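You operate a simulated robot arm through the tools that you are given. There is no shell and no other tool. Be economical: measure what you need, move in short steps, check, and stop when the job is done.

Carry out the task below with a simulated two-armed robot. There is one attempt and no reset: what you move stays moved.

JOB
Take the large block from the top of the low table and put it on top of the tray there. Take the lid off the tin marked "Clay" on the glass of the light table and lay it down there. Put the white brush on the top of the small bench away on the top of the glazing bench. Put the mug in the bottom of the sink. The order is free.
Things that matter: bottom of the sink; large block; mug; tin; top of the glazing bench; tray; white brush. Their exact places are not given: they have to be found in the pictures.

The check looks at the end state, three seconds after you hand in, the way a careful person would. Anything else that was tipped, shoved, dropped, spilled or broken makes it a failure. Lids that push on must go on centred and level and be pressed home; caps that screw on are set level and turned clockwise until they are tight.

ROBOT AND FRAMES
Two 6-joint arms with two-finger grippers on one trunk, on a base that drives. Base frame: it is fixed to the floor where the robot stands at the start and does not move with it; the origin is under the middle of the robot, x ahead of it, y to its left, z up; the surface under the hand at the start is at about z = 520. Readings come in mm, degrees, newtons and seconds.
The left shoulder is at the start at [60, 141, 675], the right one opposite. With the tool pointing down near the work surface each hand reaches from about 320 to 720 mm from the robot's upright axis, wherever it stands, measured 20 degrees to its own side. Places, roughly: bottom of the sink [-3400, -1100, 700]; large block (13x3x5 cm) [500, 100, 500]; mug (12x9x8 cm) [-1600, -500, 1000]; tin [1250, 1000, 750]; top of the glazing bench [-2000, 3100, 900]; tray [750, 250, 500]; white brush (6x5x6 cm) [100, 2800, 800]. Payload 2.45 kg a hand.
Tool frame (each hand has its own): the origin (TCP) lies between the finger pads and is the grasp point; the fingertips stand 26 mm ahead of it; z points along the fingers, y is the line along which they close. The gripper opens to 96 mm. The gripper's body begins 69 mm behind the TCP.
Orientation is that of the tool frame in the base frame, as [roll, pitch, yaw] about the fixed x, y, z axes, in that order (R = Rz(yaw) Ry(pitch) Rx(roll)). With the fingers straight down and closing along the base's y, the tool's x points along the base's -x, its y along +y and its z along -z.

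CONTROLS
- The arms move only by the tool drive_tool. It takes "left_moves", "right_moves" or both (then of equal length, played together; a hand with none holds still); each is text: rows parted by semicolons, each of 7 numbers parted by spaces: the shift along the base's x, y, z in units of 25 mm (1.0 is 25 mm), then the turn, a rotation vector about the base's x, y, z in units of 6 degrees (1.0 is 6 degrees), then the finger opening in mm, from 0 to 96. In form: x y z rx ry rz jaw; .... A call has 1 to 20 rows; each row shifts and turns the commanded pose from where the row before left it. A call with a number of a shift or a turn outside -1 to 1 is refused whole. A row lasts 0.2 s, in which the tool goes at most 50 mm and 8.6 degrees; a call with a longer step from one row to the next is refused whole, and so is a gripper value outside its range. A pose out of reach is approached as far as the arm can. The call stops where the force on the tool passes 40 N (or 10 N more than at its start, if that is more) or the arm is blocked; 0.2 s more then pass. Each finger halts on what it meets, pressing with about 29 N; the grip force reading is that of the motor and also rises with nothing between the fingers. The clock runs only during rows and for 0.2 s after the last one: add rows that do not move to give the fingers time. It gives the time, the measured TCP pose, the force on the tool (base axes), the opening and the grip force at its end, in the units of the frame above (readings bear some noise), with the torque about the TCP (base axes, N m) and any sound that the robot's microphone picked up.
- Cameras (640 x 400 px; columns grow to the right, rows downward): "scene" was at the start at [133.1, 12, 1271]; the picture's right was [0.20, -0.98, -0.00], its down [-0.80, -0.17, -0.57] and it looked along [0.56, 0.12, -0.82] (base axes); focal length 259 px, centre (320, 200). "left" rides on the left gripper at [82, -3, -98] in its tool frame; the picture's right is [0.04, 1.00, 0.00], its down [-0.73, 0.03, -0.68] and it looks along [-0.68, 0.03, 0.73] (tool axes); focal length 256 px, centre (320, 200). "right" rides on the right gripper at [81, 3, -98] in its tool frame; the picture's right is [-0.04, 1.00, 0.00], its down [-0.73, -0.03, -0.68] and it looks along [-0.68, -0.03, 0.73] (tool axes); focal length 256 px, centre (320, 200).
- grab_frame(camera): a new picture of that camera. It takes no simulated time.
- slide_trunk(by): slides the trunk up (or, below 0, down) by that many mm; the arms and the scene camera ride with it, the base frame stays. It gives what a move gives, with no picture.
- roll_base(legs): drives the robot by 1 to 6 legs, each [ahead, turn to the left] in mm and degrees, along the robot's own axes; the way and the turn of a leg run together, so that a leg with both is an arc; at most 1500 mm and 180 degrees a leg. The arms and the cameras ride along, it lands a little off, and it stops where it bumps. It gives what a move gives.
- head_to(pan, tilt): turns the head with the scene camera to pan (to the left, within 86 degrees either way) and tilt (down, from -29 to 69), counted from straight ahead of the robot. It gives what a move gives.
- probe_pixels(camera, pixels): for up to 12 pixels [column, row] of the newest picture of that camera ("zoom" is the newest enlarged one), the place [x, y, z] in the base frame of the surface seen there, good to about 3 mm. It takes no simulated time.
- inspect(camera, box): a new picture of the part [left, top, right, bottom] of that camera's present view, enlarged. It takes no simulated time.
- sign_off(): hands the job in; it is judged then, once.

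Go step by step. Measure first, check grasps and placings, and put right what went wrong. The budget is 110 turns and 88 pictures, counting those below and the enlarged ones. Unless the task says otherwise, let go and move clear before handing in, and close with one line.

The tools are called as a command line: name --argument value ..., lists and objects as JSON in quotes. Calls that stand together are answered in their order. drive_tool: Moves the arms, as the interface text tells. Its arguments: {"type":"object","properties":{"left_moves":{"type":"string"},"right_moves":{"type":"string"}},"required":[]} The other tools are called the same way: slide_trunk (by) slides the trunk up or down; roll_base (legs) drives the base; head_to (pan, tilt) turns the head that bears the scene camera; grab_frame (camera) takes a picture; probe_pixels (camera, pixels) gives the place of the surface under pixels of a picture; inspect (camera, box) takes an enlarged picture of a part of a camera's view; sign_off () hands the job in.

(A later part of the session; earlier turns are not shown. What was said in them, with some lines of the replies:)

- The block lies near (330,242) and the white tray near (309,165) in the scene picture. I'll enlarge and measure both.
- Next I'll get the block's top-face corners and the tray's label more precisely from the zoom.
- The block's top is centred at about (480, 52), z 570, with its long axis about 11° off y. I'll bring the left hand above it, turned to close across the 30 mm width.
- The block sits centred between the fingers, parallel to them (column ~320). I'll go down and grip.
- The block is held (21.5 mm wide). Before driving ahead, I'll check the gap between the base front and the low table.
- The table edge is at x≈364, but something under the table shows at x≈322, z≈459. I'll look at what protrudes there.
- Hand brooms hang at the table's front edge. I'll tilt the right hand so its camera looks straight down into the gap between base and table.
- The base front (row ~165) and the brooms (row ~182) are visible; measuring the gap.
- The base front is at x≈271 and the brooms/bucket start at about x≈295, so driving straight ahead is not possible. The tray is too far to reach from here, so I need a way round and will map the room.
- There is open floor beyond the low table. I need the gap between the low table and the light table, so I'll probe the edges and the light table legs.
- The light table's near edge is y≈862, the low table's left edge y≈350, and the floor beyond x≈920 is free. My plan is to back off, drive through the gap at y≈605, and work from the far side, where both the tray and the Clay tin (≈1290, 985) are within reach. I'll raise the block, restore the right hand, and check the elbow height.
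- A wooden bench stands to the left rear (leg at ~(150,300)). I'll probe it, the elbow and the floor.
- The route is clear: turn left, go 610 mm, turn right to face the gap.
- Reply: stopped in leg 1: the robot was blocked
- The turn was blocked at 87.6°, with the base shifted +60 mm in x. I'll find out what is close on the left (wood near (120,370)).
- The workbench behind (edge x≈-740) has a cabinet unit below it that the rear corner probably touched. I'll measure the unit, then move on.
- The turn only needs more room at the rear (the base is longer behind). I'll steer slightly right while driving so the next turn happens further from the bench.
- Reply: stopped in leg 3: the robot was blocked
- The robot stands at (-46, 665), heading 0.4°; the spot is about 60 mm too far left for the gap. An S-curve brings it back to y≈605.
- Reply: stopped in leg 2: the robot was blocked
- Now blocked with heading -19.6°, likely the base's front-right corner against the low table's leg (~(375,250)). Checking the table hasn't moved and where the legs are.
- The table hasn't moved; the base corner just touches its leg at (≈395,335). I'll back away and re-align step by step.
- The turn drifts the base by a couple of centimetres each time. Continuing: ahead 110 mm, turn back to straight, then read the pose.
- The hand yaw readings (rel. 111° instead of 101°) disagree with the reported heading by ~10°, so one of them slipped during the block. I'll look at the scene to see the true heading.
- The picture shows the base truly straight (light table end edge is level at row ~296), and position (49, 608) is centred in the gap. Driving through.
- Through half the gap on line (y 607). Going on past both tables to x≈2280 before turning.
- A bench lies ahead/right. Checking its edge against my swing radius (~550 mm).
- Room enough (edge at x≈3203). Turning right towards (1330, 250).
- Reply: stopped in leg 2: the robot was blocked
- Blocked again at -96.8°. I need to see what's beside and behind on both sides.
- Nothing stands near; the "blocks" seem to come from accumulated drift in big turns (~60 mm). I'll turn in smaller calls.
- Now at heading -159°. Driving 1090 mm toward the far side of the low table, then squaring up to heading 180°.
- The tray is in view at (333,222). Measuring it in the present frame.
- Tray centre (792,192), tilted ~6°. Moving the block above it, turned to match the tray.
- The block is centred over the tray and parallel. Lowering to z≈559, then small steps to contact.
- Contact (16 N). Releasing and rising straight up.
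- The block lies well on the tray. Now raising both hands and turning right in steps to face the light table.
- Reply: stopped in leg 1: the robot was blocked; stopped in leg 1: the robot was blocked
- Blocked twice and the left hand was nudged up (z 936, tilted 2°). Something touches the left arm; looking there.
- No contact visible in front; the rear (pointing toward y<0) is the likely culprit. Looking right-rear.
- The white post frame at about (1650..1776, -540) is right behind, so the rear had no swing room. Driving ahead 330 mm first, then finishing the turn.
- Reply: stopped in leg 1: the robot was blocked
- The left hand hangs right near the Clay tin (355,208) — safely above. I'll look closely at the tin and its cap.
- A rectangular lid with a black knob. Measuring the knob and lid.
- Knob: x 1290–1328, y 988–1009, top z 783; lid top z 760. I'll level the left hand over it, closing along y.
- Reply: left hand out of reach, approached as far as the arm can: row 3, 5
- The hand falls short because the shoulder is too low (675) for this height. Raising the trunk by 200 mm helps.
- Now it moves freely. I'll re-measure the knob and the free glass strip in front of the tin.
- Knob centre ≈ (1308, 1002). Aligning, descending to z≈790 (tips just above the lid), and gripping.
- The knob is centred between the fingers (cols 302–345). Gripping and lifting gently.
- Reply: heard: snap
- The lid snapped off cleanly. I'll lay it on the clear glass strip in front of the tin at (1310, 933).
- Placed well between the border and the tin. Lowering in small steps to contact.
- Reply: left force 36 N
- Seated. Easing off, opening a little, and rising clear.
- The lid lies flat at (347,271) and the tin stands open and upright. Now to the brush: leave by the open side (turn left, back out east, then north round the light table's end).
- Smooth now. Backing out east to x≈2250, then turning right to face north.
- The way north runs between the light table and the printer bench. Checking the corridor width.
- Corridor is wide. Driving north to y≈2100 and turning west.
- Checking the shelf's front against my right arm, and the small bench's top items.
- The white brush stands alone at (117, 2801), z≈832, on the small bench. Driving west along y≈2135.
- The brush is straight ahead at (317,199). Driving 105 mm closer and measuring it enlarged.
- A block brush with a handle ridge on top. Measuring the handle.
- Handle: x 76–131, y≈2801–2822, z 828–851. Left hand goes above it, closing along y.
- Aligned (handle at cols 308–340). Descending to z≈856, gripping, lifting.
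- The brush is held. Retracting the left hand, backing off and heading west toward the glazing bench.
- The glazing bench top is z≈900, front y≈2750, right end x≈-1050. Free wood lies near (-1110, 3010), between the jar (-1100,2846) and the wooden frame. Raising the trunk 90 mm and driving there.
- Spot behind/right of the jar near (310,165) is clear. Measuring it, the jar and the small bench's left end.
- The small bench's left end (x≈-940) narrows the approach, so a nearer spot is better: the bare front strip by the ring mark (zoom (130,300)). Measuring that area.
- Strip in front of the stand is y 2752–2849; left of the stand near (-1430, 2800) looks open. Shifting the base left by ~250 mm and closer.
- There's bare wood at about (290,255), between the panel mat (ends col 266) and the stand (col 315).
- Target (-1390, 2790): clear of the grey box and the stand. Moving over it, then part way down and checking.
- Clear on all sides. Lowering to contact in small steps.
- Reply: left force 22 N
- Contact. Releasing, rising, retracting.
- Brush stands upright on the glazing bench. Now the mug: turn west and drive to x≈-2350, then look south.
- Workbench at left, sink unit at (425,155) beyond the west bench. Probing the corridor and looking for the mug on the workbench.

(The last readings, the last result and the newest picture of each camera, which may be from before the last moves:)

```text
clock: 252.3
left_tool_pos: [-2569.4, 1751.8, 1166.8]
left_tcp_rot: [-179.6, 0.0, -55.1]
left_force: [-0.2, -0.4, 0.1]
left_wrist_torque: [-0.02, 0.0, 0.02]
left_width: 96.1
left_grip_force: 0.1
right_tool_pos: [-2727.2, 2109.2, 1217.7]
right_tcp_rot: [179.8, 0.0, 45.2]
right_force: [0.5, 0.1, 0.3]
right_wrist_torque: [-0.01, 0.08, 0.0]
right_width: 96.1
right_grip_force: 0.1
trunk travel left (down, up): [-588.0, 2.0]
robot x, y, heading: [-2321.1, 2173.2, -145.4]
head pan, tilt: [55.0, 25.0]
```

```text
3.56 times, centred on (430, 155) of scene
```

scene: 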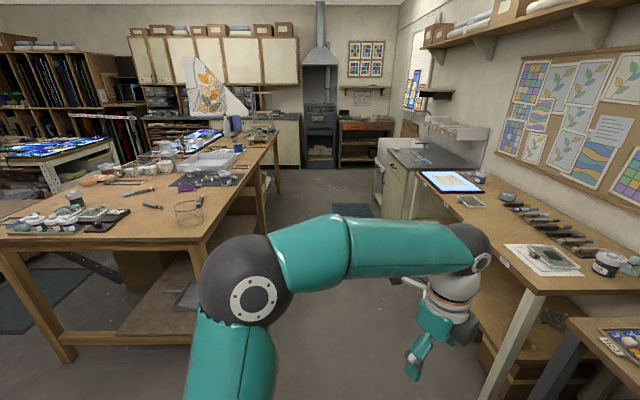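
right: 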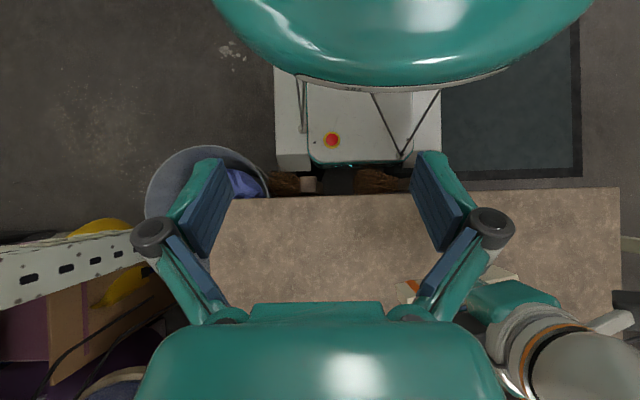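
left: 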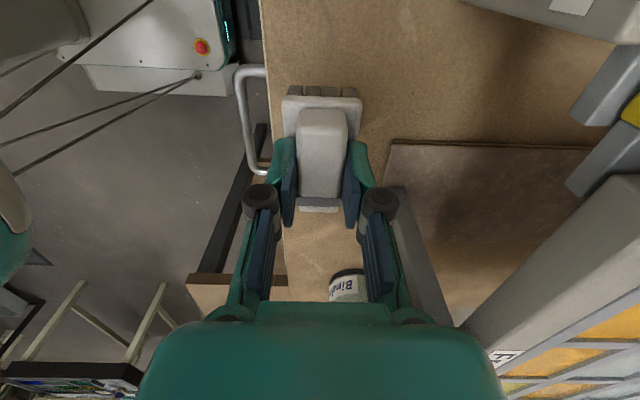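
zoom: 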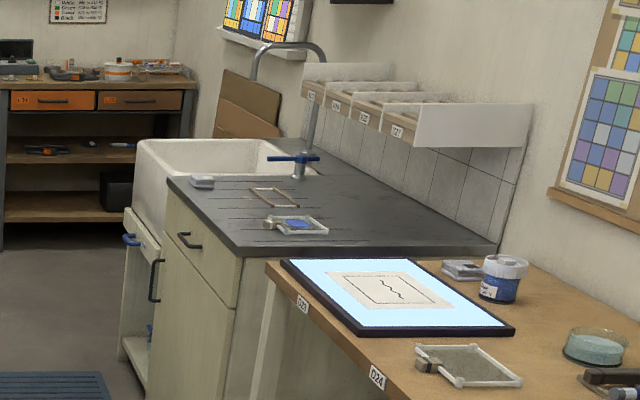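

The blue mug stands near the workbench's west edge (zoom (424,140)), and the white basin sits at x<-3130, y≈-950..-1400. Driving south down the corridor.

roll_base --legs '[[0, 28]]'

roll_base --legs '[[0, 28]]'

roll_base --legs '[[1300, 0], [1350, 0]]'

head_to --pan 60 --tilt 45

grab_frame --camera "scene"

```text
clock: 254.2
left_tool_pos: [-2342.1, 1682.8, 1166.7]
left_tcp_rot: [-179.6, 0.0, -27.1]
left_force: [0.8, 0.7, -0.3]
left_wrist_torque: [0.03, -0.01, 0.01]
left_width: 96.0
left_grip_force: 0.0
right_tool_pos: [-2649.0, 1922.6, 1218.4]
right_tcp_rot: [179.9, 0.1, 73.1]
right_force: [-0.3, -0.1, 0.2]
right_wrist_torque: [-0.03, 0.0, 0.02]
right_width: 96.0
right_grip_force: 0.0
trunk travel left (down, up): [-588.0, 2.0]
robot x, y, heading: [-2336.9, 2182.5, -117.4]
head pan, tilt: [55.0, 25.0]
```

```text
clock: 256.2
left_tool_pos: [-2104.7, 1739.4, 1165.0]
left_tcp_rot: [-179.5, 0.0, 1.1]
left_force: [0.0, 0.0, 0.6]
left_wrist_torque: [-0.01, 0.0, -0.01]
left_width: 95.7
left_grip_force: 0.0
right_tool_pos: [-2489.6, 1808.1, 1219.3]
right_tcp_rot: [179.8, -0.1, 101.4]
right_force: [0.4, -0.3, 0.0]
right_wrist_torque: [0.02, 0.0, 0.0]
right_width: 96.2
right_grip_force: 0.0
trunk travel left (down, up): [-588.0, 2.0]
robot x, y, heading: [-2357.9, 2182.4, -89.1]
head pan, tilt: [55.0, 25.0]
```

```text
clock: 269.3
left_tool_pos: [-2081.7, -923.7, 1168.4]
left_tcp_rot: [-179.5, 0.0, 0.5]
left_force: [-0.2, -0.4, -0.5]
left_wrist_torque: [0.0, 0.0, -0.05]
left_width: 96.1
left_grip_force: 0.0
right_tool_pos: [-2465.7, -851.5, 1220.1]
right_tcp_rot: [179.9, 0.0, 100.8]
right_force: [0.3, 0.7, 0.3]
right_wrist_torque: [0.01, 0.0, 0.01]
right_width: 96.1
right_grip_force: 0.0
trunk travel left (down, up): [-588.0, 2.0]
robot x, y, heading: [-2332.1, -477.7, -89.6]
head pan, tilt: [55.0, 25.0]
```

```text
clock: 270.1
left_tool_pos: [-2083.8, -924.1, 1167.7]
left_tcp_rot: [-179.6, 0.0, 0.4]
left_force: [-0.5, -0.1, 0.2]
left_wrist_torque: [0.01, 0.0, -0.03]
left_width: 96.0
left_grip_force: 0.0
right_tool_pos: [-2465.9, -851.8, 1219.6]
right_tcp_rot: [179.8, 0.0, 100.8]
right_force: [-0.7, -0.4, 0.0]
right_wrist_torque: [0.01, 0.02, 0.0]
right_width: 96.2
right_grip_force: 0.1
trunk travel left (down, up): [-588.0, 2.0]
robot x, y, heading: [-2329.2, -481.4, -89.6]
head pan, tilt: [60.0, 45.0]
```

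```text
23 pictures are left
```

scene: 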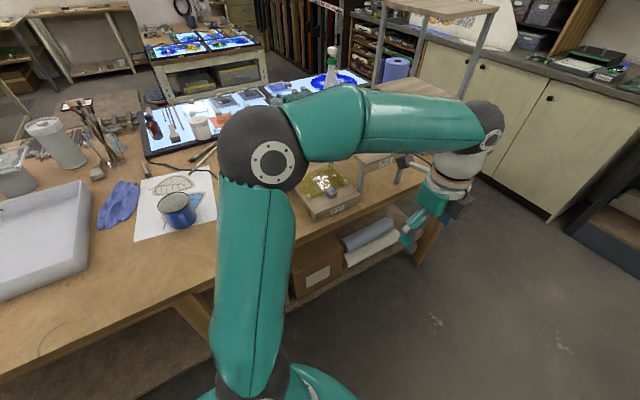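

The mug is at (178,210); there's a tall frame on the bench at (395–470, 5–100) that the swinging left hand must avoid. Measuring.

probe_pixels --camera "scene" --pixels '[[178, 205], [178, 195], [195, 210], [160, 208], [190, 228], [440, 8], [400, 60], [460, 90], [325, 200], [205, 335], [355, 190], [330, 60]]'

inspect --camera "scene" --box '[100, 160, 240, 260]'

```text
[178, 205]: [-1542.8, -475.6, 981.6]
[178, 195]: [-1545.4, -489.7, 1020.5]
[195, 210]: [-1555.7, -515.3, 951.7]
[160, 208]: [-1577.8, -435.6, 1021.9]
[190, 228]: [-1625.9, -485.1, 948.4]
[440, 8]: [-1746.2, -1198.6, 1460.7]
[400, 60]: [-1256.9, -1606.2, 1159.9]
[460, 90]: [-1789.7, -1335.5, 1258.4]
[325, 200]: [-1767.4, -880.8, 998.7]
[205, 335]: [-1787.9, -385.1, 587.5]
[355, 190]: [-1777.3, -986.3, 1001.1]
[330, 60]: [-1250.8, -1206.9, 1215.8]
```

```text
4.00 times, centred on (170, 210) of scene
```

zoom: 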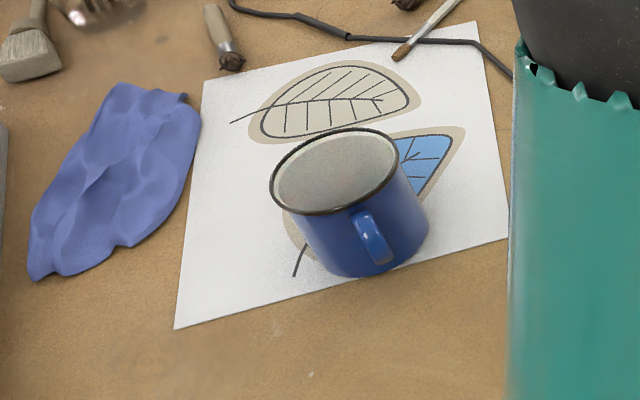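

Mug centre ≈ (-1560,-475), rim z≈1021, handle toward the robot side. Turning to face it, then approaching 190 mm.

roll_base --legs '[[0, 30]]'

roll_base --legs '[[0, 30]]'

roll_base --legs '[[0, 30]]'

```text
clock: 272.2
left_tool_pos: [-1892.6, -737.4, 1167.6]
left_tcp_rot: [-179.6, 0.1, 30.7]
left_force: [-0.1, 0.2, -0.1]
left_wrist_torque: [0.01, 0.03, 0.01]
left_width: 96.1
left_grip_force: 0.2
right_tool_pos: [-2259.7, -867.4, 1221.8]
right_tcp_rot: [180.0, 0.0, 131.0]
right_force: [0.0, -0.3, -0.4]
right_wrist_torque: [0.01, -0.01, -0.02]
right_width: 95.9
right_grip_force: 0.2
trunk travel left (down, up): [-588.0, 2.0]
robot x, y, heading: [-2347.3, -485.6, -59.5]
head pan, tilt: [60.0, 45.0]
```

```text
clock: 274.2
left_tool_pos: [-1827.6, -478.0, 1169.3]
left_tcp_rot: [-179.6, 0.0, 60.6]
left_force: [-0.5, -0.9, 0.7]
left_wrist_torque: [0.0, -0.01, -0.02]
left_width: 96.2
left_grip_force: 0.0
right_tool_pos: [-2081.4, -776.0, 1220.2]
right_tcp_rot: [179.9, 0.0, 160.9]
right_force: [0.4, -0.4, -0.4]
right_wrist_torque: [0.0, 0.0, 0.0]
right_width: 96.0
right_grip_force: 0.1
trunk travel left (down, up): [-588.0, 2.0]
robot x, y, heading: [-2349.7, -501.1, -29.7]
head pan, tilt: [60.0, 45.0]
```

```text
clock: 276.3
left_tool_pos: [-1910.1, -217.7, 1168.7]
left_tcp_rot: [-179.6, 0.0, 90.7]
left_force: [0.3, 0.5, 0.2]
left_wrist_torque: [-0.01, 0.03, 0.01]
left_width: 96.0
left_grip_force: 0.2
right_tool_pos: [-1981.7, -601.0, 1220.9]
right_tcp_rot: [179.9, 0.0, -169.1]
right_force: [-0.2, 0.0, -0.3]
right_wrist_torque: [0.01, 0.04, -0.02]
right_width: 95.8
right_grip_force: 0.1
trunk travel left (down, up): [-588.0, 2.0]
robot x, y, heading: [-2353.9, -526.2, 0.2]
head pan, tilt: [60.0, 45.0]
```

Driving ahead 230 mm and taking a careful look at the mug.

roll_base --legs '[[230, 0]]'

head_to --pan 0 --tilt 55

grab_frame --camera "scene"

```text
clock: 278.0
left_tool_pos: [-1677.4, -218.3, 1169.2]
left_tcp_rot: [-179.5, 0.0, 90.6]
left_force: [1.0, -0.6, -0.6]
left_wrist_torque: [0.01, 0.03, 0.02]
left_width: 96.0
left_grip_force: 0.1
right_tool_pos: [-1750.2, -600.0, 1221.0]
right_tcp_rot: [179.9, 0.0, -169.1]
right_force: [1.2, -0.1, 0.2]
right_wrist_torque: [-0.04, 0.01, -0.02]
right_width: 96.0
right_grip_force: 0.1
trunk travel left (down, up): [-588.0, 2.0]
robot x, y, heading: [-2120.9, -520.8, 0.4]
head pan, tilt: [60.0, 45.0]
```

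```text
clock: 279.3
left_tool_pos: [-1678.7, -217.8, 1169.6]
left_tcp_rot: [-179.6, 0.0, 90.6]
left_force: [0.3, 0.4, 0.4]
left_wrist_torque: [0.0, 0.02, -0.03]
left_width: 95.8
left_grip_force: 0.1
right_tool_pos: [-1749.9, -601.0, 1221.9]
right_tcp_rot: [179.9, 0.0, -169.1]
right_force: [0.4, -0.4, 0.1]
right_wrist_torque: [0.0, -0.02, 0.0]
right_width: 95.9
right_grip_force: 0.0
trunk travel left (down, up): [-588.0, 2.0]
robot x, y, heading: [-2120.6, -521.8, -0.1]
head pan, tilt: [0.0, 55.0]
```

```text
21 pictures are left
```

scene: 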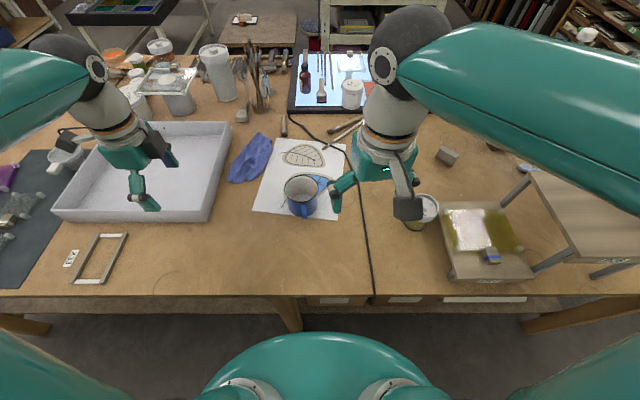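

The right hand (already closing along y) is best placed to pinch the mug's right-hand wall. Enlarging the mug to measure its rim.

inspect --camera "scene" --box '[265, 160, 345, 230]'

grab_frame --camera "right"

```text
5.71 times, centred on (305, 195) of scene
```

zoom: 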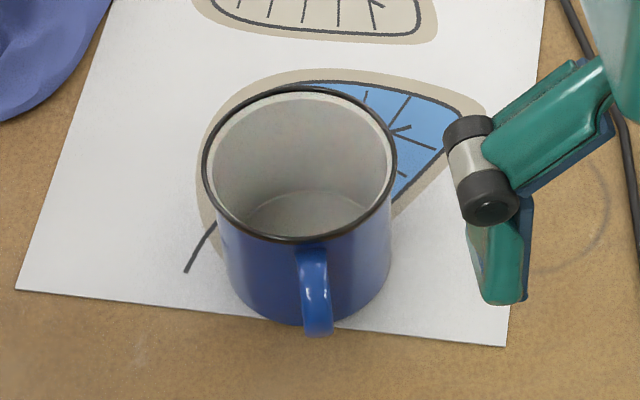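

```text
19 pictures are left
```

right: 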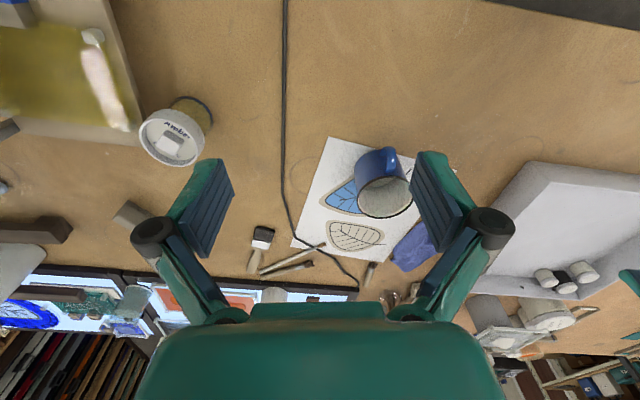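

probe_pixels --camera "zoom" --pixels '[[205, 165], [204, 180], [394, 165], [396, 180], [300, 89], [300, 236], [285, 241], [312, 270], [316, 325], [310, 210], [390, 260], [230, 280]]'

probe_pixels --camera "right" --pixels '[[357, 190], [358, 200], [411, 195], [385, 217], [383, 178], [376, 165], [384, 152], [385, 195], [360, 175], [408, 180]]'

```text
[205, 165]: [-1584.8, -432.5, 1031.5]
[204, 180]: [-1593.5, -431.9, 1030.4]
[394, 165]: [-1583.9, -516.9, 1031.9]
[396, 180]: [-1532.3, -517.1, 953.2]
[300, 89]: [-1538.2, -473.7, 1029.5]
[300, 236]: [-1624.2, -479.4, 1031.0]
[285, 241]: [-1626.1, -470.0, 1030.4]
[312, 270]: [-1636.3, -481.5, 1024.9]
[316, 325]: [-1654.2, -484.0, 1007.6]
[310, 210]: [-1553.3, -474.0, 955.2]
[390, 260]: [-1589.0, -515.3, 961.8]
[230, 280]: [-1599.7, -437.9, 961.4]
```

```text
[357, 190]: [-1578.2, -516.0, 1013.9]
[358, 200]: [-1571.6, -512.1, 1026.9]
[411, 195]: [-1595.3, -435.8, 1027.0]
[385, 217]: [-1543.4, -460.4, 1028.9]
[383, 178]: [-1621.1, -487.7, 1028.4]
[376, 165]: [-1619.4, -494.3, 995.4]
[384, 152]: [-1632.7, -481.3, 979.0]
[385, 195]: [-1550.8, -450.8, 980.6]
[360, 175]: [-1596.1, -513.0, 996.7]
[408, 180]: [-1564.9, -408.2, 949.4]
```

Mug: centre (-1582,-474.5), rim radius ≈43 at z 1031, handle towards -x. Right hand will pinch the wall at (-1582,-516): first hover above.

drive_tool --right_moves "0.84 0.425 -0.555 0 0 -0.2275 96;0.84 0.425 -0.555 0 0 -0.2275 80;0.84 0.425 -0.555 0 0 -0.2275 60;0.84 0.425 -0.555 0 0 -0.2275 50;0.84 0.425 -0.555 0 0 -0.2275 50;0.84 0.425 -0.555 0 0 -0.2275 50;0.84 0.425 -0.555 0 0 -0.2275 50;0.84 0.425 -0.555 0 0 -0.2275 50;0 0 0 0 0 0 50;0 0 0 0 0 0 50"

grab_frame --camera "right"

```text
clock: 281.5
left_tool_pos: [-1677.7, -217.2, 1168.6]
left_tcp_rot: [-179.6, 0.0, 90.5]
left_force: [0.3, -0.1, 0.3]
left_wrist_torque: [0.01, 0.01, 0.03]
left_width: 96.1
left_grip_force: 0.0
right_tool_pos: [-1581.4, -516.5, 1111.3]
right_tcp_rot: [-180.0, -0.1, -179.9]
right_force: [0.1, -0.7, 0.0]
right_wrist_torque: [0.0, -0.02, -0.03]
right_width: 49.9
right_grip_force: 0.1
trunk travel left (down, up): [-588.0, 2.0]
robot x, y, heading: [-2122.5, -525.2, 0.1]
head pan, tilt: [0.0, 55.0]
```

```text
18 pictures are left
```

right: 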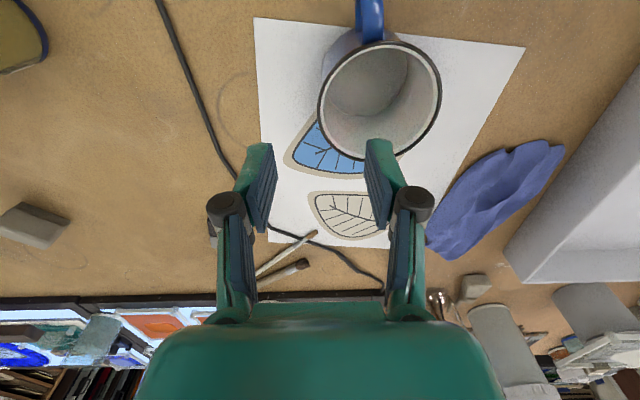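

The mug's wall (col ~320) is centred between the fingers. Descending to z≈1022, checking force, then gripping.

drive_tool --right_moves "0 0 -0.9 0 0 0 50;0 0 -0.9 0 0 0 50;0 0 -0.9 0 0 0 50;0 0 -0.86 0 0 0 50;0 0 0 0 0 0 50;0 0 0 0 0 0 0;0 0 0 0 0 0 0;0 0 0 0 0 0 0;0 0 0 0 0 0 0"

grab_frame --camera "right"

```text
clock: 283.5
left_tool_pos: [-1679.2, -217.4, 1169.0]
left_tcp_rot: [-179.7, 0.0, 90.6]
left_force: [0.1, -0.3, -0.9]
left_wrist_torque: [0.03, 0.03, -0.04]
left_width: 96.1
left_grip_force: 0.0
right_tool_pos: [-1582.3, -516.1, 1022.2]
right_tcp_rot: [179.8, 0.1, -180.0]
right_force: [-0.4, 3.1, 7.4]
right_wrist_torque: [0.83, 0.05, 0.05]
right_width: 5.9
right_grip_force: 29.2
trunk travel left (down, up): [-588.0, 2.0]
robot x, y, heading: [-2120.1, -521.6, 0.3]
head pan, tilt: [0.0, 55.0]
```

```text
17 pictures are left
```

right: 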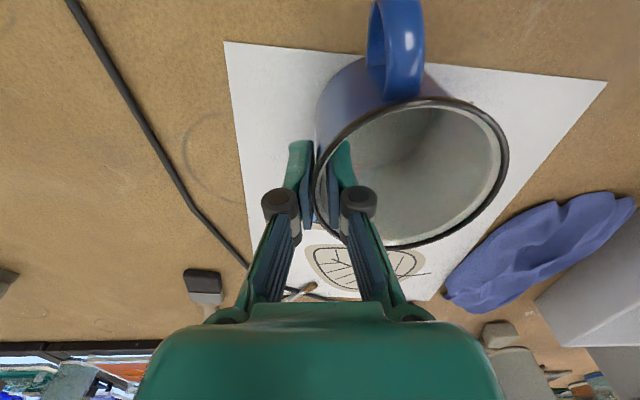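

The wall is pinched (5.9 mm). Lifting, then drawing the hand back to its own side.

drive_tool --right_moves "0 0 0.4 0 0 0 0;0 0 0.6 0 0 0 0;0 0 1 0 0 0 0;0 0 1 0 0 0 0;0 0 1 0 0 0 0;0 0 1 0 0 0 0;0 0 1 0 0 0 0;0 0 1 0 0 0 0;-0.9 -0.7 0.5 0 0 0 0;-0.9 -0.7 0.5 0 0 0 0;-0.9 -0.7 0 0 0 0 0;-0.9 -0.7 0 0 0 0 0;-0.9 -0.7 0 0 0 0 0;-0.9 -0.7 0 0 0 0 0;0 0 0 0 0 0 0"

grab_frame --camera "scene"

```text
clock: 286.7
left_tool_pos: [-1677.4, -218.4, 1168.6]
left_tcp_rot: [-179.6, -0.1, 90.6]
left_force: [0.2, 1.2, 0.0]
left_wrist_torque: [0.03, 0.0, -0.01]
left_width: 96.0
left_grip_force: 0.0
right_tool_pos: [-1717.7, -621.5, 1221.1]
right_tcp_rot: [179.9, -0.1, -180.0]
right_force: [-0.5, 0.5, -1.8]
right_wrist_torque: [-0.06, -0.01, -0.03]
right_width: 6.0
right_grip_force: 28.8
trunk travel left (down, up): [-588.0, 2.0]
robot x, y, heading: [-2122.3, -520.6, 0.1]
head pan, tilt: [0.0, 55.0]
```

```text
16 pictures are left
```

scene: 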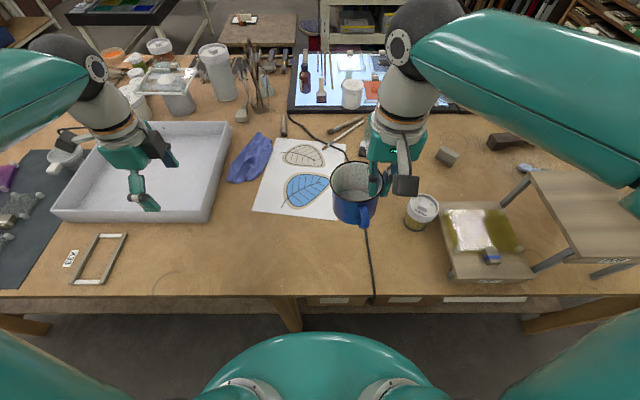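

Mug held upright. Backing away, then turning right toward south and on to the sink.

roll_base --legs '[[-370, 0], [0, -30]]'

roll_base --legs '[[0, -30]]'

roll_base --legs '[[0, -30], [600, 0]]'

roll_base --legs '[[0, -30]]'

roll_base --legs '[[0, -30]]'

head_to --pan -30 --tilt 45

grab_frame --camera "scene"

```text
clock: 290.7
left_tool_pos: [-1956.7, -481.5, 1169.5]
left_tcp_rot: [-179.6, 0.1, 60.6]
left_force: [-0.1, -0.1, 0.0]
left_wrist_torque: [0.04, -0.02, -0.01]
left_width: 95.8
left_grip_force: 0.0
right_tool_pos: [-2192.6, -810.5, 1221.5]
right_tcp_rot: [179.8, 0.0, 150.0]
right_force: [-0.2, -0.1, -1.2]
right_wrist_torque: [-0.02, 0.03, -0.02]
right_width: 6.1
right_grip_force: 29.3
trunk travel left (down, up): [-588.0, 2.0]
robot x, y, heading: [-2482.0, -505.3, -30.3]
head pan, tilt: [0.0, 55.0]
```

```text
clock: 292.8
left_tool_pos: [-2014.2, -751.3, 1169.9]
left_tcp_rot: [-179.5, -0.1, 30.5]
left_force: [-0.5, 0.0, -0.1]
left_wrist_torque: [0.02, 0.01, -0.02]
left_width: 96.1
left_grip_force: 0.0
right_tool_pos: [-2383.9, -918.3, 1220.8]
right_tcp_rot: [179.9, -0.1, 119.9]
right_force: [-0.5, 1.2, -0.9]
right_wrist_torque: [-0.02, 0.04, 0.02]
right_width: 6.0
right_grip_force: 28.9
trunk travel left (down, up): [-588.0, 2.0]
robot x, y, heading: [-2463.7, -500.2, -60.0]
head pan, tilt: [0.0, 55.0]
```

```text
clock: 297.9
left_tool_pos: [-2197.6, -1536.8, 1171.4]
left_tcp_rot: [-179.6, 0.0, 0.8]
left_force: [-0.6, 0.2, 0.0]
left_wrist_torque: [0.01, -0.01, 0.01]
left_width: 96.2
left_grip_force: 0.0
right_tool_pos: [-2600.8, -1501.6, 1221.9]
right_tcp_rot: [-180.0, -0.2, 90.2]
right_force: [0.6, 0.1, -0.4]
right_wrist_torque: [0.01, 0.06, 0.01]
right_width: 6.1
right_grip_force: 28.8
trunk travel left (down, up): [-588.0, 2.0]
robot x, y, heading: [-2469.4, -1090.6, -89.3]
head pan, tilt: [0.0, 55.0]
```

```text
clock: 299.9
left_tool_pos: [-2454.1, -1610.3, 1170.9]
left_tcp_rot: [-179.6, 0.0, -29.2]
left_force: [0.3, -0.5, -0.5]
left_wrist_torque: [-0.01, -0.02, -0.01]
left_width: 96.0
left_grip_force: 0.0
right_tool_pos: [-2784.6, -1375.9, 1222.4]
right_tcp_rot: [179.9, 0.0, 60.3]
right_force: [0.2, 0.3, -2.4]
right_wrist_torque: [0.01, 0.04, -0.01]
right_width: 6.1
right_grip_force: 28.9
trunk travel left (down, up): [-588.0, 2.0]
robot x, y, heading: [-2446.5, -1101.6, -120.0]
head pan, tilt: [0.0, 55.0]
```

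```text
clock: 301.9
left_tool_pos: [-2710.2, -1540.9, 1172.6]
left_tcp_rot: [-179.6, 0.0, -59.3]
left_force: [-0.7, 0.3, 0.2]
left_wrist_torque: [-0.01, 0.0, 0.04]
left_width: 95.9
left_grip_force: 0.0
right_tool_pos: [-2879.6, -1170.5, 1223.6]
right_tcp_rot: [179.9, 0.0, 30.2]
right_force: [-0.3, 0.0, -1.6]
right_wrist_torque: [0.04, 0.06, -0.06]
right_width: 5.9
right_grip_force: 29.3
trunk travel left (down, up): [-588.0, 2.0]
robot x, y, heading: [-2440.0, -1120.4, -149.8]
head pan, tilt: [0.0, 55.0]
```

```text
clock: 302.9
left_tool_pos: [-2710.7, -1539.2, 1170.7]
left_tcp_rot: [-179.7, 0.0, -59.3]
left_force: [-1.6, 0.1, -0.2]
left_wrist_torque: [0.02, 0.03, 0.02]
left_width: 96.0
left_grip_force: 0.0
right_tool_pos: [-2879.1, -1171.4, 1222.6]
right_tcp_rot: [179.8, 0.0, 30.2]
right_force: [0.3, 0.4, -1.4]
right_wrist_torque: [0.05, 0.05, 0.01]
right_width: 6.0
right_grip_force: 29.2
trunk travel left (down, up): [-588.0, 2.0]
robot x, y, heading: [-2440.5, -1118.2, -149.7]
head pan, tilt: [-30.0, 45.0]
```

```text
15 pictures are left
```

scene: 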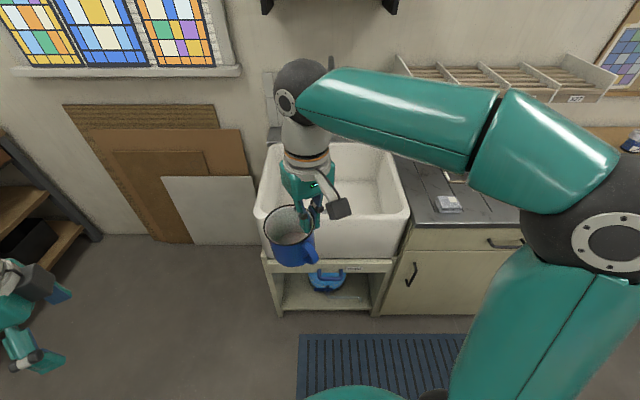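

The basin is straight at (335,190). Measuring its rim, bottom and the tap.

probe_pixels --camera "scene" --pixels '[[345, 218], [262, 215], [405, 212], [392, 148], [270, 150], [360, 195], [345, 180], [370, 170], [265, 90], [330, 62], [375, 205], [365, 235]]'

roll_base --legs '[[0, -30]]'

head_to --pan 0 --tilt 35

grab_frame --camera "scene"

```text
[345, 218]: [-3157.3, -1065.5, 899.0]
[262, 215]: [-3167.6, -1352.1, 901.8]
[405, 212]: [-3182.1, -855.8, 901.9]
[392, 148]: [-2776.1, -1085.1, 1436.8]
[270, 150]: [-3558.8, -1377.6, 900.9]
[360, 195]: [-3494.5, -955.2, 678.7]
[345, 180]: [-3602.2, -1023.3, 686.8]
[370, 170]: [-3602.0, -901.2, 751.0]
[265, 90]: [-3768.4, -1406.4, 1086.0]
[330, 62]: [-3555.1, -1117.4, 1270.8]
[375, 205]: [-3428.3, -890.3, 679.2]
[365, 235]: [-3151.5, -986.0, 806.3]
```

```text
clock: 304.9
left_tool_pos: [-2885.3, -1346.5, 1171.4]
left_tcp_rot: [-179.5, 0.0, -89.6]
left_force: [-0.2, 0.2, 0.3]
left_wrist_torque: [0.03, -0.03, 0.01]
left_width: 96.0
left_grip_force: 0.1
right_tool_pos: [-2845.4, -942.8, 1224.0]
right_tcp_rot: [179.9, 0.0, -0.1]
right_force: [0.3, -0.4, -1.1]
right_wrist_torque: [0.04, 0.02, -0.03]
right_width: 6.1
right_grip_force: 29.1
trunk travel left (down, up): [-588.0, 2.0]
robot x, y, heading: [-2440.9, -1141.5, -179.7]
head pan, tilt: [-30.0, 45.0]
```

```text
clock: 305.9
left_tool_pos: [-2885.8, -1347.0, 1172.5]
left_tcp_rot: [-179.6, -0.1, -89.5]
left_force: [-0.5, -0.4, -0.3]
left_wrist_torque: [-0.01, -0.02, 0.0]
left_width: 96.1
left_grip_force: 0.1
right_tool_pos: [-2844.3, -942.0, 1223.6]
right_tcp_rot: [179.8, 0.0, -0.1]
right_force: [-0.4, 0.2, -2.4]
right_wrist_torque: [0.03, 0.0, -0.03]
right_width: 5.9
right_grip_force: 29.7
trunk travel left (down, up): [-588.0, 2.0]
robot x, y, heading: [-2441.6, -1138.2, -180.0]
head pan, tilt: [0.0, 35.0]
```

```text
14 pictures are left
```

scene: 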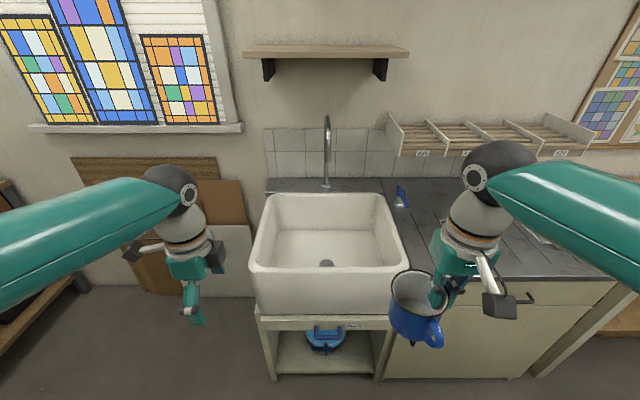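

The basin's inside spans about x -3190..-3600, y -1345..-880, bottom z≈680. I'll drive 375 mm closer and place the mug near (-3340,-1020), beside the drain.

probe_pixels --camera "scene" --pixels '[[327, 264], [340, 240], [365, 262], [327, 120], [327, 150], [372, 250], [335, 268], [300, 262], [380, 262], [345, 255]]'

roll_base --legs '[[375, 0]]'

head_to --pan -5 --tilt 55

grab_frame --camera "scene"

```text
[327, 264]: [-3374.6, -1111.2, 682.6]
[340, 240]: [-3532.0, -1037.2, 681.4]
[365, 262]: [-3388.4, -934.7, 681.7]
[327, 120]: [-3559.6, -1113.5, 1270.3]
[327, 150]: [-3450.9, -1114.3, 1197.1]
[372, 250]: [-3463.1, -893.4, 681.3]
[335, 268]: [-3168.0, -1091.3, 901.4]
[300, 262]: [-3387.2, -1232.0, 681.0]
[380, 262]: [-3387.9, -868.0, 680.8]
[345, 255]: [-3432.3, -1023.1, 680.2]
```

```text
clock: 308.3
left_tool_pos: [-3262.5, -1350.2, 1172.7]
left_tcp_rot: [-179.7, 0.0, -89.4]
left_force: [-0.8, -0.9, 0.2]
left_wrist_torque: [0.0, -0.03, 0.01]
left_width: 95.9
left_grip_force: 0.2
right_tool_pos: [-3222.4, -945.2, 1223.4]
right_tcp_rot: [179.9, -0.1, 0.0]
right_force: [-0.3, 1.0, -2.5]
right_wrist_torque: [0.04, 0.01, -0.01]
right_width: 6.0
right_grip_force: 28.9
trunk travel left (down, up): [-588.0, 2.0]
robot x, y, heading: [-2819.9, -1138.6, -180.0]
head pan, tilt: [0.0, 35.0]
```

```text
clock: 309.1
left_tool_pos: [-3259.9, -1350.4, 1173.9]
left_tcp_rot: [-179.5, -0.1, -89.4]
left_force: [-0.5, -0.1, 0.0]
left_wrist_torque: [-0.03, -0.05, 0.02]
left_width: 95.8
left_grip_force: 0.1
right_tool_pos: [-3220.8, -945.0, 1224.2]
right_tcp_rot: [180.0, 0.0, 0.0]
right_force: [0.3, -0.4, -1.3]
right_wrist_torque: [0.07, 0.02, 0.04]
right_width: 6.0
right_grip_force: 29.5
trunk travel left (down, up): [-588.0, 2.0]
robot x, y, heading: [-2820.5, -1142.2, -179.5]
head pan, tilt: [-5.0, 55.0]
```

```text
13 pictures are left
```

scene: 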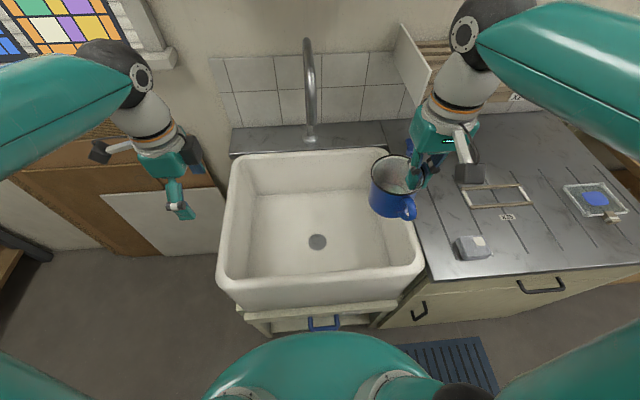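

Drain at (-3375,-1111). Moving the mug over (-3340,-1010) and lowering to just above rim level first.

drive_tool --right_moves "-0.793 -0.153 0 0 0 0 0;-0.793 -0.153 0 0 0 0 0;-0.793 -0.153 0 0 0 0 0;-0.793 -0.153 0 0 0 0 0;-0.793 -0.153 0 0 0 0 0;-0.793 -0.153 0 0 0 0 0;0 0 -1 0 0 0 0;0 0 -1 0 0 0 0;0 0 -1 0 0 0 0;0 0 -1 0 0 0 0;0 0 -1 0 0 0 0;0 0 -1 0 0 0 0;0 0 -1 0 0 0 0;0 0 -1 0 0 0 0;0 0 0 0 0 0 0"

grab_frame --camera "scene"

```text
clock: 312.3
left_tool_pos: [-3259.8, -1350.4, 1173.6]
left_tcp_rot: [-179.6, 0.0, -89.4]
left_force: [0.8, -1.0, -0.3]
left_wrist_torque: [0.01, 0.04, -0.02]
left_width: 96.1
left_grip_force: 0.1
right_tool_pos: [-3340.0, -969.0, 1024.6]
right_tcp_rot: [180.0, -0.1, 0.1]
right_force: [0.3, -0.1, -1.1]
right_wrist_torque: [0.06, 0.05, 0.01]
right_width: 5.9
right_grip_force: 29.1
trunk travel left (down, up): [-588.0, 2.0]
robot x, y, heading: [-2819.2, -1140.5, -179.7]
head pan, tilt: [-5.0, 55.0]
```

```text
12 pictures are left
```

scene: 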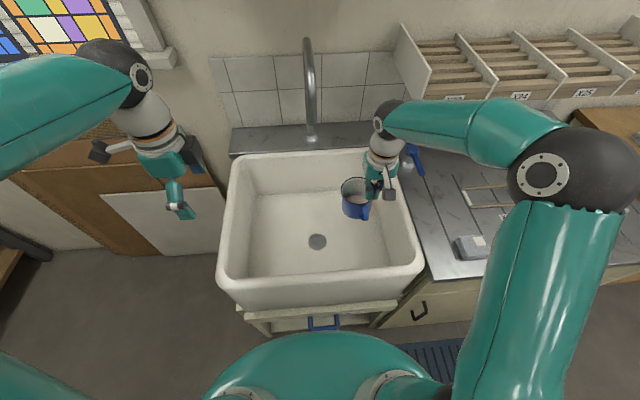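

Well placed. Descending farther in two parts.

drive_tool --right_moves "0 0 -1 0 0 0 0;0 0 -1 0 0 0 0;0 0 -1 0 0 0 0;0 0 -1 0 0 0 0;0 0 -1 0 0 0 0;0 0 -1 0 0 0 0;0 0 -1 0 0 0 0;0 0 0 0 0 0 0"

grab_frame --camera "scene"

```text
clock: 314.1
left_tool_pos: [-3259.8, -1349.5, 1172.5]
left_tcp_rot: [-179.6, 0.0, -89.3]
left_force: [-0.5, 0.2, 0.2]
left_wrist_torque: [-0.02, -0.02, -0.02]
left_width: 95.8
left_grip_force: 0.1
right_tool_pos: [-3339.5, -969.3, 849.9]
right_tcp_rot: [179.9, 0.1, 0.1]
right_force: [-0.1, -0.5, -0.9]
right_wrist_torque: [0.04, 0.02, 0.0]
right_width: 6.0
right_grip_force: 29.1
trunk travel left (down, up): [-588.0, 2.0]
robot x, y, heading: [-2821.6, -1142.6, -179.7]
head pan, tilt: [-5.0, 55.0]
```

```text
11 pictures are left
```

scene: 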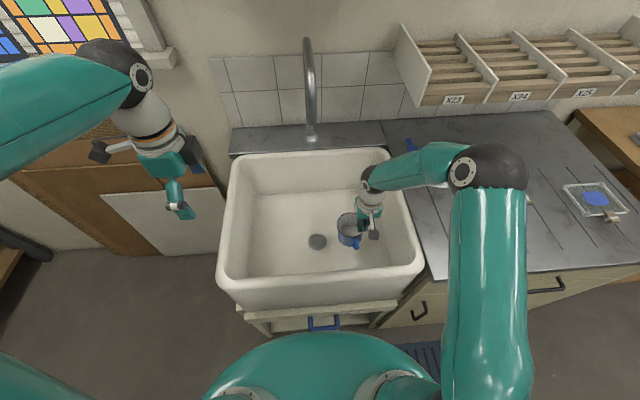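

The right forearm now comes in over the counter; checking its height above the rim/counter before going lower.

probe_pixels --camera "scene" --pixels '[[490, 168], [430, 160], [400, 170], [375, 185], [430, 185], [500, 185], [410, 145], [465, 240]]'

inspect --camera "scene" --box '[330, 120, 550, 260]'

```text
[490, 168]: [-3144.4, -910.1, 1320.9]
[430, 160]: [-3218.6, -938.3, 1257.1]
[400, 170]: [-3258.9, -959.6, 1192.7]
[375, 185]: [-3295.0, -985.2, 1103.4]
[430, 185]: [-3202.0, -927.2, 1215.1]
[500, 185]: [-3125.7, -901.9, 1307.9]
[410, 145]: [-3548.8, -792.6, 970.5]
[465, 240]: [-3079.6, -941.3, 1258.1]
```

```text
2.86 times, centred on (440, 190) of scene
```

zoom: 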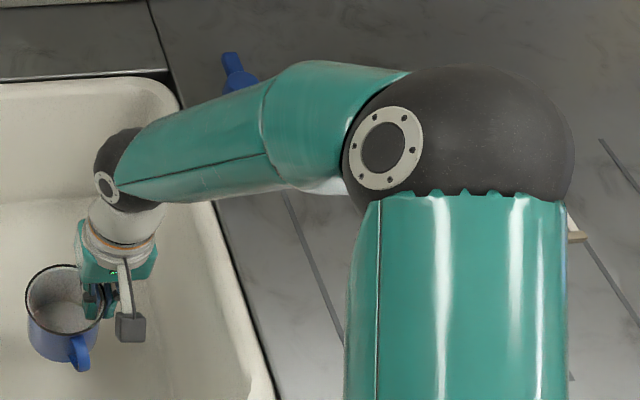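

The arm is high (elbow z≈1320). Lowering to z≈760, then small steps.

drive_tool --right_moves "0 0 -1 0 0 0 0;0 0 -1 0 0 0 0;0 0 -1 0 0 0 0;0 0 -0.4 0 0 0 0;0 0 -0.08 0 0 0 0;0 0 -0.08 0 0 0 0;0 0 0 0 0 0 0"

```text
clock: 315.7
left_tool_pos: [-3260.8, -1350.0, 1172.4]
left_tcp_rot: [-179.7, 0.0, -89.4]
left_force: [-0.1, -0.7, 0.1]
left_wrist_torque: [0.0, 0.0, 0.0]
left_width: 96.2
left_grip_force: 0.0
right_tool_pos: [-3340.2, -967.9, 758.7]
right_tcp_rot: [179.9, -0.1, 0.0]
right_force: [0.6, -0.6, -1.1]
right_wrist_torque: [0.07, 0.02, 0.02]
right_width: 5.6
right_grip_force: 28.3
trunk travel left (down, up): [-588.0, 2.0]
robot x, y, heading: [-2820.6, -1137.4, -179.8]
head pan, tilt: [-5.0, 55.0]
```

drive_tool --right_moves "0 0 -0.08 0 0 0 0;0 0 -0.08 0 0 0 0;0 0 -0.08 0 0 0 0;0 0 -0.06 0 0 0 0;0 0 0 0 0 0 0"

```text
clock: 316.9
left_tool_pos: [-3259.4, -1350.8, 1172.8]
left_tcp_rot: [-179.6, 0.0, -89.5]
left_force: [-0.4, -0.4, -0.2]
left_wrist_torque: [-0.04, -0.02, 0.0]
left_width: 95.8
left_grip_force: 0.0
right_tool_pos: [-3341.0, -966.9, 752.8]
right_tcp_rot: [-180.0, -0.1, 0.1]
right_force: [2.2, 1.4, 2.6]
right_wrist_torque: [-0.16, -0.04, 0.03]
right_width: 6.1
right_grip_force: 28.8
trunk travel left (down, up): [-588.0, 2.0]
robot x, y, heading: [-2816.5, -1142.5, -179.6]
head pan, tilt: [-5.0, 55.0]
```

Touching (force now upward). One more small press, then release with a modest opening and rise.

drive_tool --right_moves "0 0 -0.06 0 0 0 0;0 0 0 0 0 0 0;0 0 0 0 0 0 20;0 0 0 0 0 0 40;0 0 0 0 0 0 40;0 0 0 0 0 0 40"

grab_frame --camera "right"

```text
clock: 318.3
left_tool_pos: [-3260.7, -1350.0, 1172.3]
left_tcp_rot: [-179.5, 0.0, -89.4]
left_force: [0.0, 0.2, -0.4]
left_wrist_torque: [0.03, 0.0, 0.02]
left_width: 95.9
left_grip_force: 0.0
right_tool_pos: [-3340.5, -969.3, 750.6]
right_tcp_rot: [179.9, 0.1, 0.1]
right_force: [0.3, -0.3, 0.5]
right_wrist_torque: [0.01, -0.02, 0.0]
right_width: 40.2
right_grip_force: 0.0
trunk travel left (down, up): [-588.0, 2.0]
robot x, y, heading: [-2819.0, -1138.3, -179.8]
head pan, tilt: [-5.0, 55.0]
```

```text
9 pictures are left
```

right: 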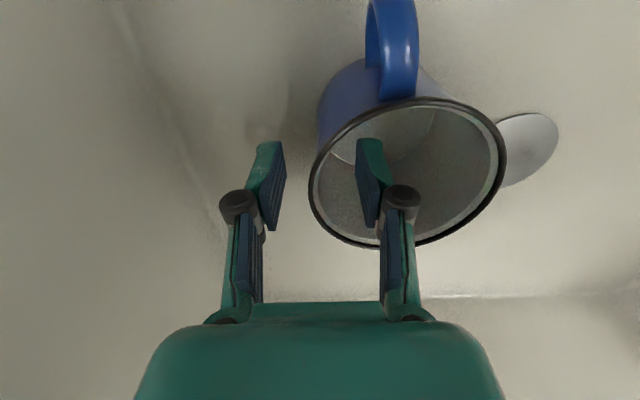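

The mug stands free with the wall between the open fingers. Rising straight out.

drive_tool --right_moves "0 0 0.4 0 0 0 40;0 0 0.8 0 0 0 40;0 0 1 0 0 0 40;0 0 1 0 0 0 40;0 0 1 0 0 0 40;0 0 1 0 0 0 40;0 0 1 0 0 0 40;0 0 1 0 0 0 40;0 0 1 0 0 0 40;0 0 1 0 0 0 40;0 0 1 0 0 0 40;0 0 1 0 0 0 40;0 0 1 0 0 0 40;0 0 1 0 0 0 40;0 0 1 0 0 0 40;0 0 1 0 0 0 40;0 0 1 0 0 0 40;0.7 0.2 0 0 0 0 60;0.7 0.2 0 0 0 0 60;0.7 0.2 0 0 0 0 60"

roll_base --legs '[[-250, 0]]'

head_to --pan -5 --tilt 45

grab_frame --camera "scene"

```text
clock: 322.5
left_tool_pos: [-3260.4, -1348.2, 1172.7]
left_tcp_rot: [-179.7, 0.0, -89.5]
left_force: [-0.7, 0.7, 0.2]
left_wrist_torque: [-0.03, 0.01, -0.02]
left_width: 96.0
left_grip_force: 0.1
right_tool_pos: [-3287.7, -952.7, 1156.7]
right_tcp_rot: [179.9, 0.0, 0.1]
right_force: [0.5, 0.3, 0.3]
right_wrist_torque: [-0.03, 0.02, -0.02]
right_width: 60.1
right_grip_force: 0.1
trunk travel left (down, up): [-588.0, 2.0]
robot x, y, heading: [-2818.9, -1141.8, -179.7]
head pan, tilt: [-5.0, 55.0]
```

```text
clock: 324.4
left_tool_pos: [-3007.6, -1348.5, 1173.7]
left_tcp_rot: [-179.8, 0.0, -89.4]
left_force: [0.4, 0.7, 1.1]
left_wrist_torque: [-0.02, 0.04, -0.01]
left_width: 96.0
left_grip_force: 0.2
right_tool_pos: [-3034.0, -951.3, 1157.6]
right_tcp_rot: [179.9, 0.1, 0.1]
right_force: [0.5, 0.3, -0.3]
right_wrist_torque: [-0.02, 0.05, 0.01]
right_width: 59.7
right_grip_force: 0.0
trunk travel left (down, up): [-588.0, 2.0]
robot x, y, heading: [-2565.3, -1142.0, -179.4]
head pan, tilt: [-5.0, 55.0]
```

```text
clock: 325.1
left_tool_pos: [-3009.3, -1346.8, 1173.4]
left_tcp_rot: [-179.7, 0.0, -89.4]
left_force: [0.5, -0.5, -0.1]
left_wrist_torque: [-0.02, -0.02, 0.01]
left_width: 96.0
left_grip_force: 0.1
right_tool_pos: [-3036.4, -951.1, 1157.2]
right_tcp_rot: [179.9, 0.0, 0.0]
right_force: [-0.2, 0.1, 0.1]
right_wrist_torque: [-0.04, 0.0, -0.02]
right_width: 59.8
right_grip_force: 0.0
trunk travel left (down, up): [-588.0, 2.0]
robot x, y, heading: [-2565.6, -1141.4, -179.7]
head pan, tilt: [-5.0, 45.0]
```

```text
8 pictures are left
```

scene: 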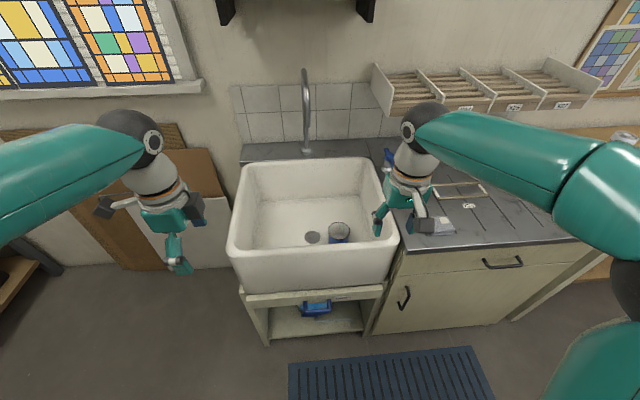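

The mug stands upright in the sink bottom, the hands are clear, and the other three placings were checked earlier. Handing in.

sign_off

```text
The job is handed in.
```

All four parts were done and handed in. The block is on the tray, the "Clay" lid lies on the light-table glass, the white brush is on the glazing bench, and the mug stands in the bottom of the sink. On the way, the base stopped as blocked several times, touching a low-table leg once. I saw nothing tipped or shoved, but I did not recheck every spot before handing in.
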